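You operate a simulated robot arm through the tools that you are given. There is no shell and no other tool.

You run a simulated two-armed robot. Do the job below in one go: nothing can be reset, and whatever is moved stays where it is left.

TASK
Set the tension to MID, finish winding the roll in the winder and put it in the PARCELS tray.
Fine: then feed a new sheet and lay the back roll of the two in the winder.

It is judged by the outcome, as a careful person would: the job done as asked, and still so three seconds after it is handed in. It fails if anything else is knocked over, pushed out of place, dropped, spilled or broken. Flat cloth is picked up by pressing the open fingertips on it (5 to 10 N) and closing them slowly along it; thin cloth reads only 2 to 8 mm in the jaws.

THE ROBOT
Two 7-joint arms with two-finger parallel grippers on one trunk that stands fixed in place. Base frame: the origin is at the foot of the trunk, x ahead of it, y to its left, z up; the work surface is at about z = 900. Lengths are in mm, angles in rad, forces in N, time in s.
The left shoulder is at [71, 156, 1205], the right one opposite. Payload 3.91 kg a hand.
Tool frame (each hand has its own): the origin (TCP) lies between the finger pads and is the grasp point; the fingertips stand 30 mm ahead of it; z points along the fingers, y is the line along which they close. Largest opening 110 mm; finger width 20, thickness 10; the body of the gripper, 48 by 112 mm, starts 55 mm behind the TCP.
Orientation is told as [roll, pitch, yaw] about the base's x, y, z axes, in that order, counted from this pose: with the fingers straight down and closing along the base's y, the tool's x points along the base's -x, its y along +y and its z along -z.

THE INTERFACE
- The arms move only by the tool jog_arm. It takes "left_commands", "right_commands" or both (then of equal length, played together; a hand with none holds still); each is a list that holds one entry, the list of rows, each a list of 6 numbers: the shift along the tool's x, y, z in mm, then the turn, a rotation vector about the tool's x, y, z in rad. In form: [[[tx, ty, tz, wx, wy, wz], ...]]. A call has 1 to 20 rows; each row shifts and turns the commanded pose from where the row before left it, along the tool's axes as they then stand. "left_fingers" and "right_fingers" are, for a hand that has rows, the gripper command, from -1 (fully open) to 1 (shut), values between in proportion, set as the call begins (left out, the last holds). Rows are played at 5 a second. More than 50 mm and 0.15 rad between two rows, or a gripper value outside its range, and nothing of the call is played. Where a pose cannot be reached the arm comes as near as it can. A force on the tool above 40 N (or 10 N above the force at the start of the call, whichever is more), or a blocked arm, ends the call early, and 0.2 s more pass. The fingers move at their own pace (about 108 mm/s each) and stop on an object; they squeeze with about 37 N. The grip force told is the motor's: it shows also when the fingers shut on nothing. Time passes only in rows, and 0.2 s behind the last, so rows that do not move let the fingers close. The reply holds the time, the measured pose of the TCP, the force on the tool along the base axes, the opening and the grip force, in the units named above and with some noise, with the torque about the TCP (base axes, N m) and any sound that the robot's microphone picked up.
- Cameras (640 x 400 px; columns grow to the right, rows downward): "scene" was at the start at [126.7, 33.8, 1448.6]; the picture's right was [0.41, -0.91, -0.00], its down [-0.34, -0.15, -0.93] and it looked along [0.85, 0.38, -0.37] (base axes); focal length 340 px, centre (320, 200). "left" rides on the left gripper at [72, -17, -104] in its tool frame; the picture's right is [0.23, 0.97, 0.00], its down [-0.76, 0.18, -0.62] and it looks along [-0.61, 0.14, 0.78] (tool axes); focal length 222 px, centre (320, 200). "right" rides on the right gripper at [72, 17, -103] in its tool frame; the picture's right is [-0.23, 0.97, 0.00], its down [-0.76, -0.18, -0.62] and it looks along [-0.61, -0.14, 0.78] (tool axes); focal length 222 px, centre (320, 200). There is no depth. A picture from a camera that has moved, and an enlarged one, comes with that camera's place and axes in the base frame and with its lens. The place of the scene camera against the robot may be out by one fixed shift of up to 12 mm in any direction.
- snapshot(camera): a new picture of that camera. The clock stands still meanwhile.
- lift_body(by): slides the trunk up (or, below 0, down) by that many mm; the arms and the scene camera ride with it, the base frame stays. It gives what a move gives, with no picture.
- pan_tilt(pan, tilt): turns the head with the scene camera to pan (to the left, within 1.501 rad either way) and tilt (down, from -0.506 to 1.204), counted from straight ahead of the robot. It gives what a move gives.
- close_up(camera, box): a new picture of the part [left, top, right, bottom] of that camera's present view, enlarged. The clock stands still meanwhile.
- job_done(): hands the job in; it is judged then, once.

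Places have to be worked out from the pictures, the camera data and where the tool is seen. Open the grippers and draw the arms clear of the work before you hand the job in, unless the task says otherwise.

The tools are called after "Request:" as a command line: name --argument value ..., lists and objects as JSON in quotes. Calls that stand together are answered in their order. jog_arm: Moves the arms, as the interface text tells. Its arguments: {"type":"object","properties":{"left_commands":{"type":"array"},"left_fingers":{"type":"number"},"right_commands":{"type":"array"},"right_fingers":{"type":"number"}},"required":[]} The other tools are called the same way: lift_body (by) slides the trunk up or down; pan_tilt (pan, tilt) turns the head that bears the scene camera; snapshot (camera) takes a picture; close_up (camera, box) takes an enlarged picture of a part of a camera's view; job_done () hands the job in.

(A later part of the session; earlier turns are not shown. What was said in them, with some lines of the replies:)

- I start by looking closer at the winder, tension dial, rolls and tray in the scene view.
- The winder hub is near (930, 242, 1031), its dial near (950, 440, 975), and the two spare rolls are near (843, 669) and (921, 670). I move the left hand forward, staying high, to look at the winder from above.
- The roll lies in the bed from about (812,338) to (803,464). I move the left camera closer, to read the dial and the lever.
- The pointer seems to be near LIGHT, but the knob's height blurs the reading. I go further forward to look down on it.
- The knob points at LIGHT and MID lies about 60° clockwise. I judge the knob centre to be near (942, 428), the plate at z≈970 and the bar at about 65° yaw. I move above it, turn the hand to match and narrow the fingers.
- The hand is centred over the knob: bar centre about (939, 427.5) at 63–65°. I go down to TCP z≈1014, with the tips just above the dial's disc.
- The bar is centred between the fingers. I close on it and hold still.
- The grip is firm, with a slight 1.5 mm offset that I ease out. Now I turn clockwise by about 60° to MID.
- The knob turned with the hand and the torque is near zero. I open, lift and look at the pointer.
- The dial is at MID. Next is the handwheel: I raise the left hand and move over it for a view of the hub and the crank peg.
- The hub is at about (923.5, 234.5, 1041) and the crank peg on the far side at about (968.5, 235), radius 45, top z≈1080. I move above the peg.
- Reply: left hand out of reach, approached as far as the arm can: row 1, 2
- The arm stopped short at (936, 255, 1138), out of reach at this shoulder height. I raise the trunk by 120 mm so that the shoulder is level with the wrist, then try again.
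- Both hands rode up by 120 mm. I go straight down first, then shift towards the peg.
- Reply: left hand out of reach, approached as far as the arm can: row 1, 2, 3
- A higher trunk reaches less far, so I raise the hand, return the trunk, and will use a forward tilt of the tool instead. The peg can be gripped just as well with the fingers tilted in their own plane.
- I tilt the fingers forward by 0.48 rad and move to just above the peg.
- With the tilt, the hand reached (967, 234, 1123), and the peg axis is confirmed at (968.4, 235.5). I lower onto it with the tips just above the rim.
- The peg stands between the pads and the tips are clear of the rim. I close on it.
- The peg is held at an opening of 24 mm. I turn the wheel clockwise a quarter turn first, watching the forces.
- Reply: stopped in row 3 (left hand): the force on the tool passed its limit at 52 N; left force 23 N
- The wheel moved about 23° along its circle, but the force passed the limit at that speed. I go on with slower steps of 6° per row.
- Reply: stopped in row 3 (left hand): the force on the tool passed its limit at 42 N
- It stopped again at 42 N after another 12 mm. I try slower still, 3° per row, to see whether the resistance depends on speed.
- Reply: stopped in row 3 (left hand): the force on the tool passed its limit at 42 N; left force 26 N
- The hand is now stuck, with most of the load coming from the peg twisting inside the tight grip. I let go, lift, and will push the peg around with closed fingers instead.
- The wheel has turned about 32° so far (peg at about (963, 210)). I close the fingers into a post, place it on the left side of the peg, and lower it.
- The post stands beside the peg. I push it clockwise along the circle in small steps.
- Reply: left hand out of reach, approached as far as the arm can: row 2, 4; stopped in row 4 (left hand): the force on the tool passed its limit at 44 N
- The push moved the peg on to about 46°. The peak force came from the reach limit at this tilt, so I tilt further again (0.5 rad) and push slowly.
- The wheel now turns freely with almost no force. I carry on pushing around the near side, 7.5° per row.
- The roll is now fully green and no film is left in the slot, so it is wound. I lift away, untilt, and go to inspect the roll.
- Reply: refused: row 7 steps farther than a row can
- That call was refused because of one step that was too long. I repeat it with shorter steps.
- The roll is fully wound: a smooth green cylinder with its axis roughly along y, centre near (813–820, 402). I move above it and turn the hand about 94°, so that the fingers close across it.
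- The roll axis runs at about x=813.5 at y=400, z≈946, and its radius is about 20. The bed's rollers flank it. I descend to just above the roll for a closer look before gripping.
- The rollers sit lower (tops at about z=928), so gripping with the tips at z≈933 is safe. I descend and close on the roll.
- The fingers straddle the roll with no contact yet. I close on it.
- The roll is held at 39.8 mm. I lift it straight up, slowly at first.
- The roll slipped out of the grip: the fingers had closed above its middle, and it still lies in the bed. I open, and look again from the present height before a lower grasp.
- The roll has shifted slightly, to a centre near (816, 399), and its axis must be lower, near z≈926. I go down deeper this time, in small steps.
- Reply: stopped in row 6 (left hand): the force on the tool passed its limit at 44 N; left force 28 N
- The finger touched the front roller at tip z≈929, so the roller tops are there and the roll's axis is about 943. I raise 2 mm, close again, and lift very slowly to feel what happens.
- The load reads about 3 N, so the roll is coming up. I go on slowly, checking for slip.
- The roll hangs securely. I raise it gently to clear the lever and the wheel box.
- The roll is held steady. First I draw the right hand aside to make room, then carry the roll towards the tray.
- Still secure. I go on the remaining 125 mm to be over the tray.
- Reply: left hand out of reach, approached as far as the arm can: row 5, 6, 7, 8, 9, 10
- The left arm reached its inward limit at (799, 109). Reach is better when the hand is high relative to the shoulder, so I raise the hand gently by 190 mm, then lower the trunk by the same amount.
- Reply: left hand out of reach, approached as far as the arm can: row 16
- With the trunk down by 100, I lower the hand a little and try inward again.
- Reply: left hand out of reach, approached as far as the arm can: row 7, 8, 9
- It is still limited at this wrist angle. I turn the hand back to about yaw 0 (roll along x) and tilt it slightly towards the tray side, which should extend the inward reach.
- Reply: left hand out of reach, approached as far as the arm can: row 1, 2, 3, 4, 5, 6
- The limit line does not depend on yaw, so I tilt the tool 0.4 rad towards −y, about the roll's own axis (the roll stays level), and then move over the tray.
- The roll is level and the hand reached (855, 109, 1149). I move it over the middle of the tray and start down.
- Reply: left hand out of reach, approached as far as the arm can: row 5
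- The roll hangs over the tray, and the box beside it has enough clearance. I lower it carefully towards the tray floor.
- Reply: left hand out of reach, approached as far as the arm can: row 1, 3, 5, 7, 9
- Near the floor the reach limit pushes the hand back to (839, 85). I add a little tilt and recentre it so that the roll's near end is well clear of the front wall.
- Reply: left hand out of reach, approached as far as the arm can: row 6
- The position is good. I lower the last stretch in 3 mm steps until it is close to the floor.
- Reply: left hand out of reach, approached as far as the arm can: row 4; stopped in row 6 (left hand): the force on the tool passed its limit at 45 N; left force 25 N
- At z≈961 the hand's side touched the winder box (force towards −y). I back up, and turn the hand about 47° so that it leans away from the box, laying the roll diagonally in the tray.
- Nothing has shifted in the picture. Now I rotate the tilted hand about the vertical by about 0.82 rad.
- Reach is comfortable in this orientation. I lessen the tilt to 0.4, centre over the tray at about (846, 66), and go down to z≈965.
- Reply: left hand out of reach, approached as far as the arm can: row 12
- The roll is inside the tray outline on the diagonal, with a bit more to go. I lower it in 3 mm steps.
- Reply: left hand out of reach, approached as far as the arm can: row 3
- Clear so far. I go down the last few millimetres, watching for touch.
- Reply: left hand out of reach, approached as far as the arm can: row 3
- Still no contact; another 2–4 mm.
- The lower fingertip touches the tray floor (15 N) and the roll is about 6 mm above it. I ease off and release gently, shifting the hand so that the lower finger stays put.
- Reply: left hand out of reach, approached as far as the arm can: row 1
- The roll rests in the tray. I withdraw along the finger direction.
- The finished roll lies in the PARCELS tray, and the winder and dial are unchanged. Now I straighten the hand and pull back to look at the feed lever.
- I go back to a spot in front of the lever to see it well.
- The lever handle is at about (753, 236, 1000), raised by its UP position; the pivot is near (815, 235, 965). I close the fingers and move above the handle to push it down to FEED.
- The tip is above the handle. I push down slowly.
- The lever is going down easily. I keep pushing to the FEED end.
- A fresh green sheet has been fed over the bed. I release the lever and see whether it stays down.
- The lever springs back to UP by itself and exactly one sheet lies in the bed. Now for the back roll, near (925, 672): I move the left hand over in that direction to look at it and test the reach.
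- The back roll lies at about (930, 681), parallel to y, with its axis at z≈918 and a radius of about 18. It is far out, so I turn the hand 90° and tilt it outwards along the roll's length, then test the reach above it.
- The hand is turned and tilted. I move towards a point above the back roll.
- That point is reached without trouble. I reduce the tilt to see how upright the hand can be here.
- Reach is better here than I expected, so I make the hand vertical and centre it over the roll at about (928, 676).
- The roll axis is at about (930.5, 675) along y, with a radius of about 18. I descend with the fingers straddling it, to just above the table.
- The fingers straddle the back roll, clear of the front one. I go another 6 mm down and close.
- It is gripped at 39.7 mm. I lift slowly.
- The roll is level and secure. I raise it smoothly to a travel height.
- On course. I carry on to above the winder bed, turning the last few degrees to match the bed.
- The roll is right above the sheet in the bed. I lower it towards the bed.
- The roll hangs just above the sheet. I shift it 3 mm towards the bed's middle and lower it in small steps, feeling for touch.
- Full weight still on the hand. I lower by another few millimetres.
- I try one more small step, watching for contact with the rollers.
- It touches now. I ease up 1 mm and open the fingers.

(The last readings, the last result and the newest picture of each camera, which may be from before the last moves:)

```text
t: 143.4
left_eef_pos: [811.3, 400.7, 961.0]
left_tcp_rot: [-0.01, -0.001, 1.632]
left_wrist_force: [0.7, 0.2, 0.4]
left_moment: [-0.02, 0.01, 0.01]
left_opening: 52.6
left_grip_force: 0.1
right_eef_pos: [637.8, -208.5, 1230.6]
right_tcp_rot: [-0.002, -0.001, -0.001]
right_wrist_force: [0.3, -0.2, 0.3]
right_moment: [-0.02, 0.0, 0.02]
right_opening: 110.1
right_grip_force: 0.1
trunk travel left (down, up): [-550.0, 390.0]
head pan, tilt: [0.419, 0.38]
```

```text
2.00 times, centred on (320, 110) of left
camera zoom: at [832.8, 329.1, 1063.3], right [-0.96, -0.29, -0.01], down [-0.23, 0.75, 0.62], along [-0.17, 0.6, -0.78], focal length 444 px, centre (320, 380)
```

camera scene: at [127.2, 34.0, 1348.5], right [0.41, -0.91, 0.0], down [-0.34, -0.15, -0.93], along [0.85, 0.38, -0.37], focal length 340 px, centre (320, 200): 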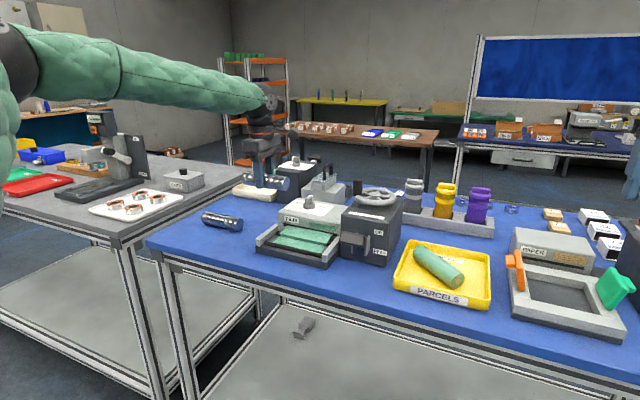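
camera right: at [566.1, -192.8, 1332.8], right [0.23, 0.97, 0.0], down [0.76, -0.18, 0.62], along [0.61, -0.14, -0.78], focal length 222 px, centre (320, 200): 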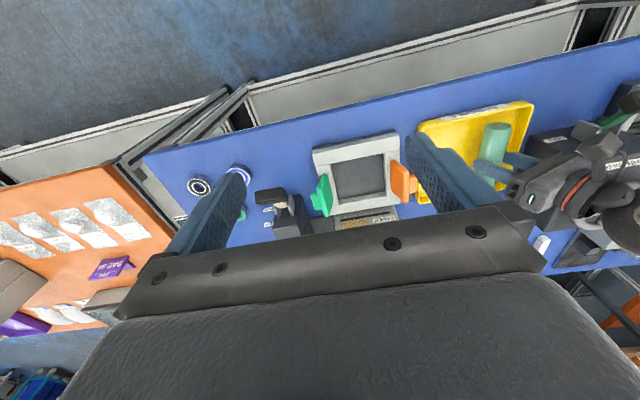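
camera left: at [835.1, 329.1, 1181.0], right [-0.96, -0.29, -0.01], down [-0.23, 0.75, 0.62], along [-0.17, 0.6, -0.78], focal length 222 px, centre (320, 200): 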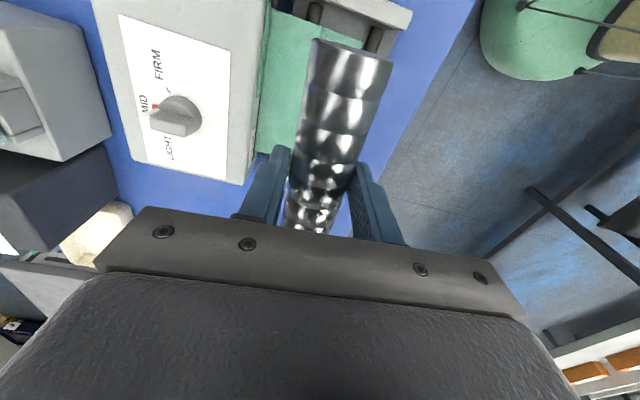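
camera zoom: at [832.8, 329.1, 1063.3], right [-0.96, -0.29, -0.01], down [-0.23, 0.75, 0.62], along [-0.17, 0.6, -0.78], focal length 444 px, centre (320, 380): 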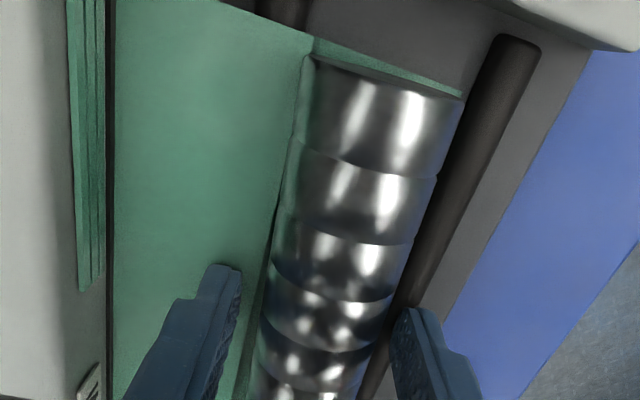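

The roll rests on the sheet in the bed. I withdraw straight up.

Request:
jog_arm --left_commands '[[[0, 0, -4, 0, 0, 0], [0, 0, -8, 0, 0, 0], [0, 0, -15, 0, 0, 0], [0, 0, -25, 0, 0, 0], [0, 0, -40, 0, 0, 0], [0, 0, -40, 0, 0, 0], [0, 0, -40, 0, 0, 0], [0, 0, 0, 0, 0, 0]]]'

Request:
snapshot --camera "left"

Request:
close_up --camera "scene" --box '[200, 170, 440, 300]'

Request:
close_up --camera "left" --box '[220, 0, 420, 160]'

```text
t: 145.2
left_eef_pos: [811.9, 400.8, 1132.3]
left_tcp_rot: [-0.008, -0.001, 1.631]
left_wrist_force: [-0.1, -0.8, -0.7]
left_moment: [0.0, 0.01, -0.02]
left_opening: 52.2
left_grip_force: 0.0
right_eef_pos: [638.6, -209.7, 1229.4]
right_tcp_rot: [0.0, 0.002, 0.0]
right_wrist_force: [-0.3, 0.2, -0.4]
right_moment: [0.01, 0.0, -0.03]
right_opening: 109.9
right_grip_force: 0.1
trunk travel left (down, up): [-550.0, 390.0]
head pan, tilt: [0.419, 0.38]
```

```text
taken
camera left: at [831.7, 330.0, 1235.1], right [-0.96, -0.29, -0.01], down [-0.23, 0.75, 0.62], along [-0.17, 0.6, -0.78], focal length 222 px, centre (320, 200)
```

left: 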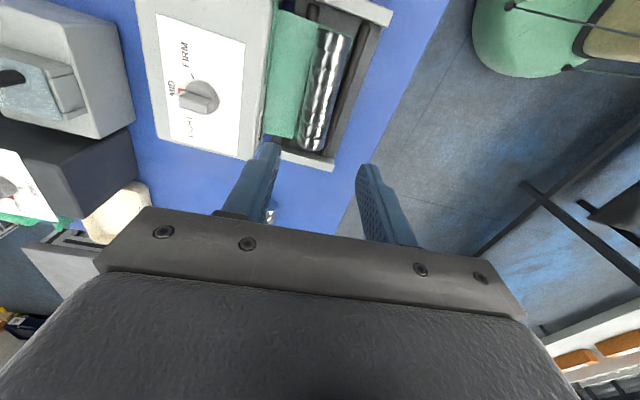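

```text
2.67 times, centred on (320, 235) of scene
camera zoom: at [127.5, 34.1, 1348.5], right [0.41, -0.91, 0.0], down [-0.34, -0.15, -0.93], along [0.85, 0.38, -0.37], focal length 906 px, centre (320, 107)
```

zoom: 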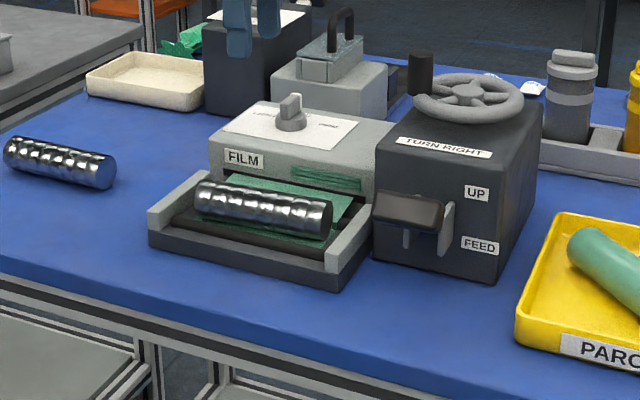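

```text
2.50 times, centred on (320, 80) of left
camera zoom: at [831.7, 330.0, 1235.1], right [-0.96, -0.29, -0.01], down [-0.23, 0.75, 0.62], along [-0.17, 0.6, -0.78], focal length 555 px, centre (320, 500)
```

zoom: 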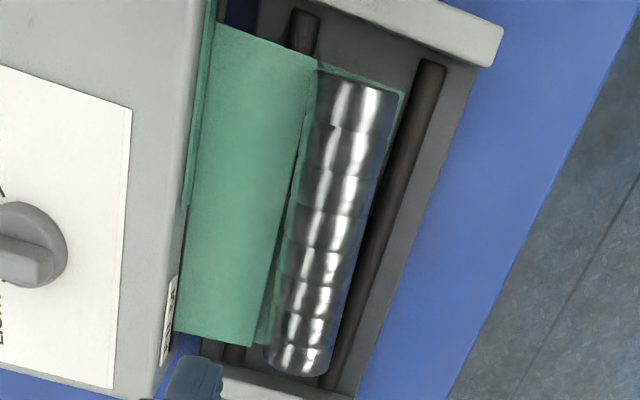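

The roll sits squarely on the fresh sheet (roll y≈333–463, sheet y≈332–468), the front roll is untouched and the dial is at MID. I open the hand, back away from the work, and bring the trunk up again.

Request:
jog_arm --left_commands '[[[0, 0, -45, 0, 0, 0], [0, 0, -45, 0, 0, 0], [0, 45, 0, 0, 0, 0], [0, 45, 0, 0, 0, 0], [0, 45, 0, 0, 0, 0], [0, 45, 0, 0, 0, 0], [0, 45, 0, 0, 0, 0], [0, 40, 0, 0, 0, 0], [0, 0, 0, 0, 0, 0]]]' --left_fingers -1

Request:
lift_body --by 100

Request:
snapshot --camera "scene"

Request:
close_up --camera "scene" --box '[190, 190, 410, 320]'

Request:
close_up --camera "scene" --box '[340, 200, 640, 390]'

```text
t: 147.2
left_eef_pos: [545.9, 384.9, 1218.8]
left_tcp_rot: [-0.01, -0.003, 1.632]
left_wrist_force: [0.4, 0.2, 0.4]
left_moment: [0.0, -0.01, 0.01]
left_opening: 110.0
left_grip_force: 0.1
right_eef_pos: [639.6, -208.0, 1230.1]
right_tcp_rot: [0.001, 0.001, 0.0]
right_wrist_force: [0.1, 0.0, 0.4]
right_moment: [-0.01, 0.0, 0.03]
right_opening: 110.2
right_grip_force: 0.0
trunk travel left (down, up): [-550.0, 390.0]
head pan, tilt: [0.419, 0.38]
```

```text
t: 148.5
left_eef_pos: [545.7, 384.4, 1318.2]
left_tcp_rot: [-0.01, -0.002, 1.632]
left_wrist_force: [0.4, -0.1, 0.2]
left_moment: [-0.03, 0.0, -0.02]
left_opening: 110.2
left_grip_force: 0.1
right_eef_pos: [638.6, -208.7, 1329.5]
right_tcp_rot: [0.0, 0.0, 0.0]
right_wrist_force: [-0.7, 0.0, 0.8]
right_moment: [0.0, 0.01, 0.01]
right_opening: 110.1
right_grip_force: 0.1
trunk travel left (down, up): [-650.0, 290.0]
head pan, tilt: [0.419, 0.38]
```

```text
taken
camera scene: at [126.9, 33.7, 1448.5], right [0.41, -0.91, 0.0], down [-0.34, -0.15, -0.93], along [0.85, 0.38, -0.37], focal length 340 px, centre (320, 200)
```

scene: 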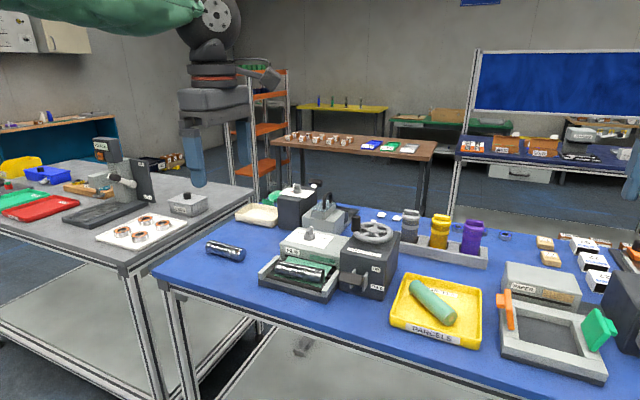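

```text
2.91 times, centred on (300, 255) of scene
camera zoom: at [126.9, 33.7, 1448.5], right [0.41, -0.91, 0.0], down [-0.34, -0.15, -0.93], along [0.85, 0.38, -0.37], focal length 988 px, centre (378, 40)
```

zoom: 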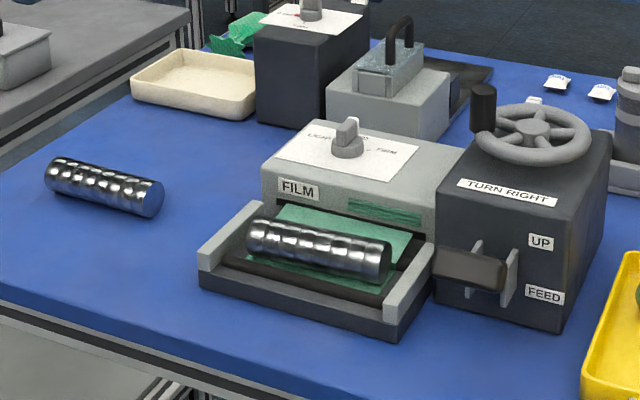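

```text
2.11 times, centred on (490, 295) of scene
camera zoom: at [126.9, 33.7, 1448.5], right [0.41, -0.91, 0.0], down [-0.34, -0.15, -0.93], along [0.85, 0.38, -0.37], focal length 715 px, centre (-38, 0)
```

zoom: 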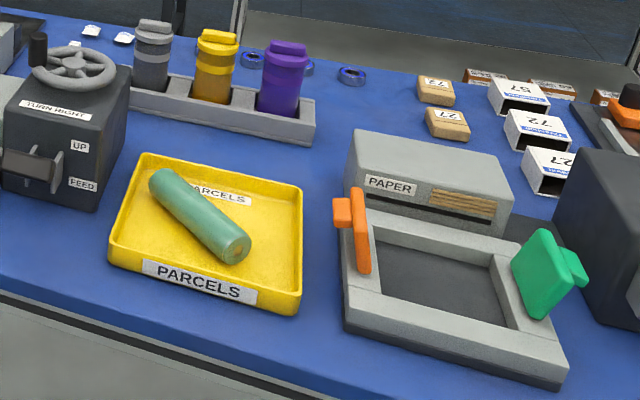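

Compared with the first pictures, nothing else has moved. The dial is at MID, the wound roll is in the PARCELS tray, the new sheet is fed with the back roll lying on it, and both arms are clear with their grippers open. I hand the job in.

Request:
job_done

```text
The job is handed in.
```

The job is done and handed in:

- **Tension:** the dial points at MID.
- **Finished roll:** the roll in the winder was wound until no film was left in the slot. It now lies in the PARCELS tray.
- **New sheet:** I pushed the lever to FEED once and one sheet came out. The lever sprang back to UP by itself.
- **Back roll:** it lies in the winder, lined up on the new sheet. The front roll is where it was.

Two things went wrong along the way, with no visible effect on the result:

- **Slipped roll:** the wound roll slipped out of my first grip while still in the winder bed, and I picked it up again.
- **Touched winder box:** the left hand bumped the side of the winder box while I was lowering the roll into the tray. The last pictures show the winder and everything else in their starting places.

Both grippers are open and the arms are clear of the work.
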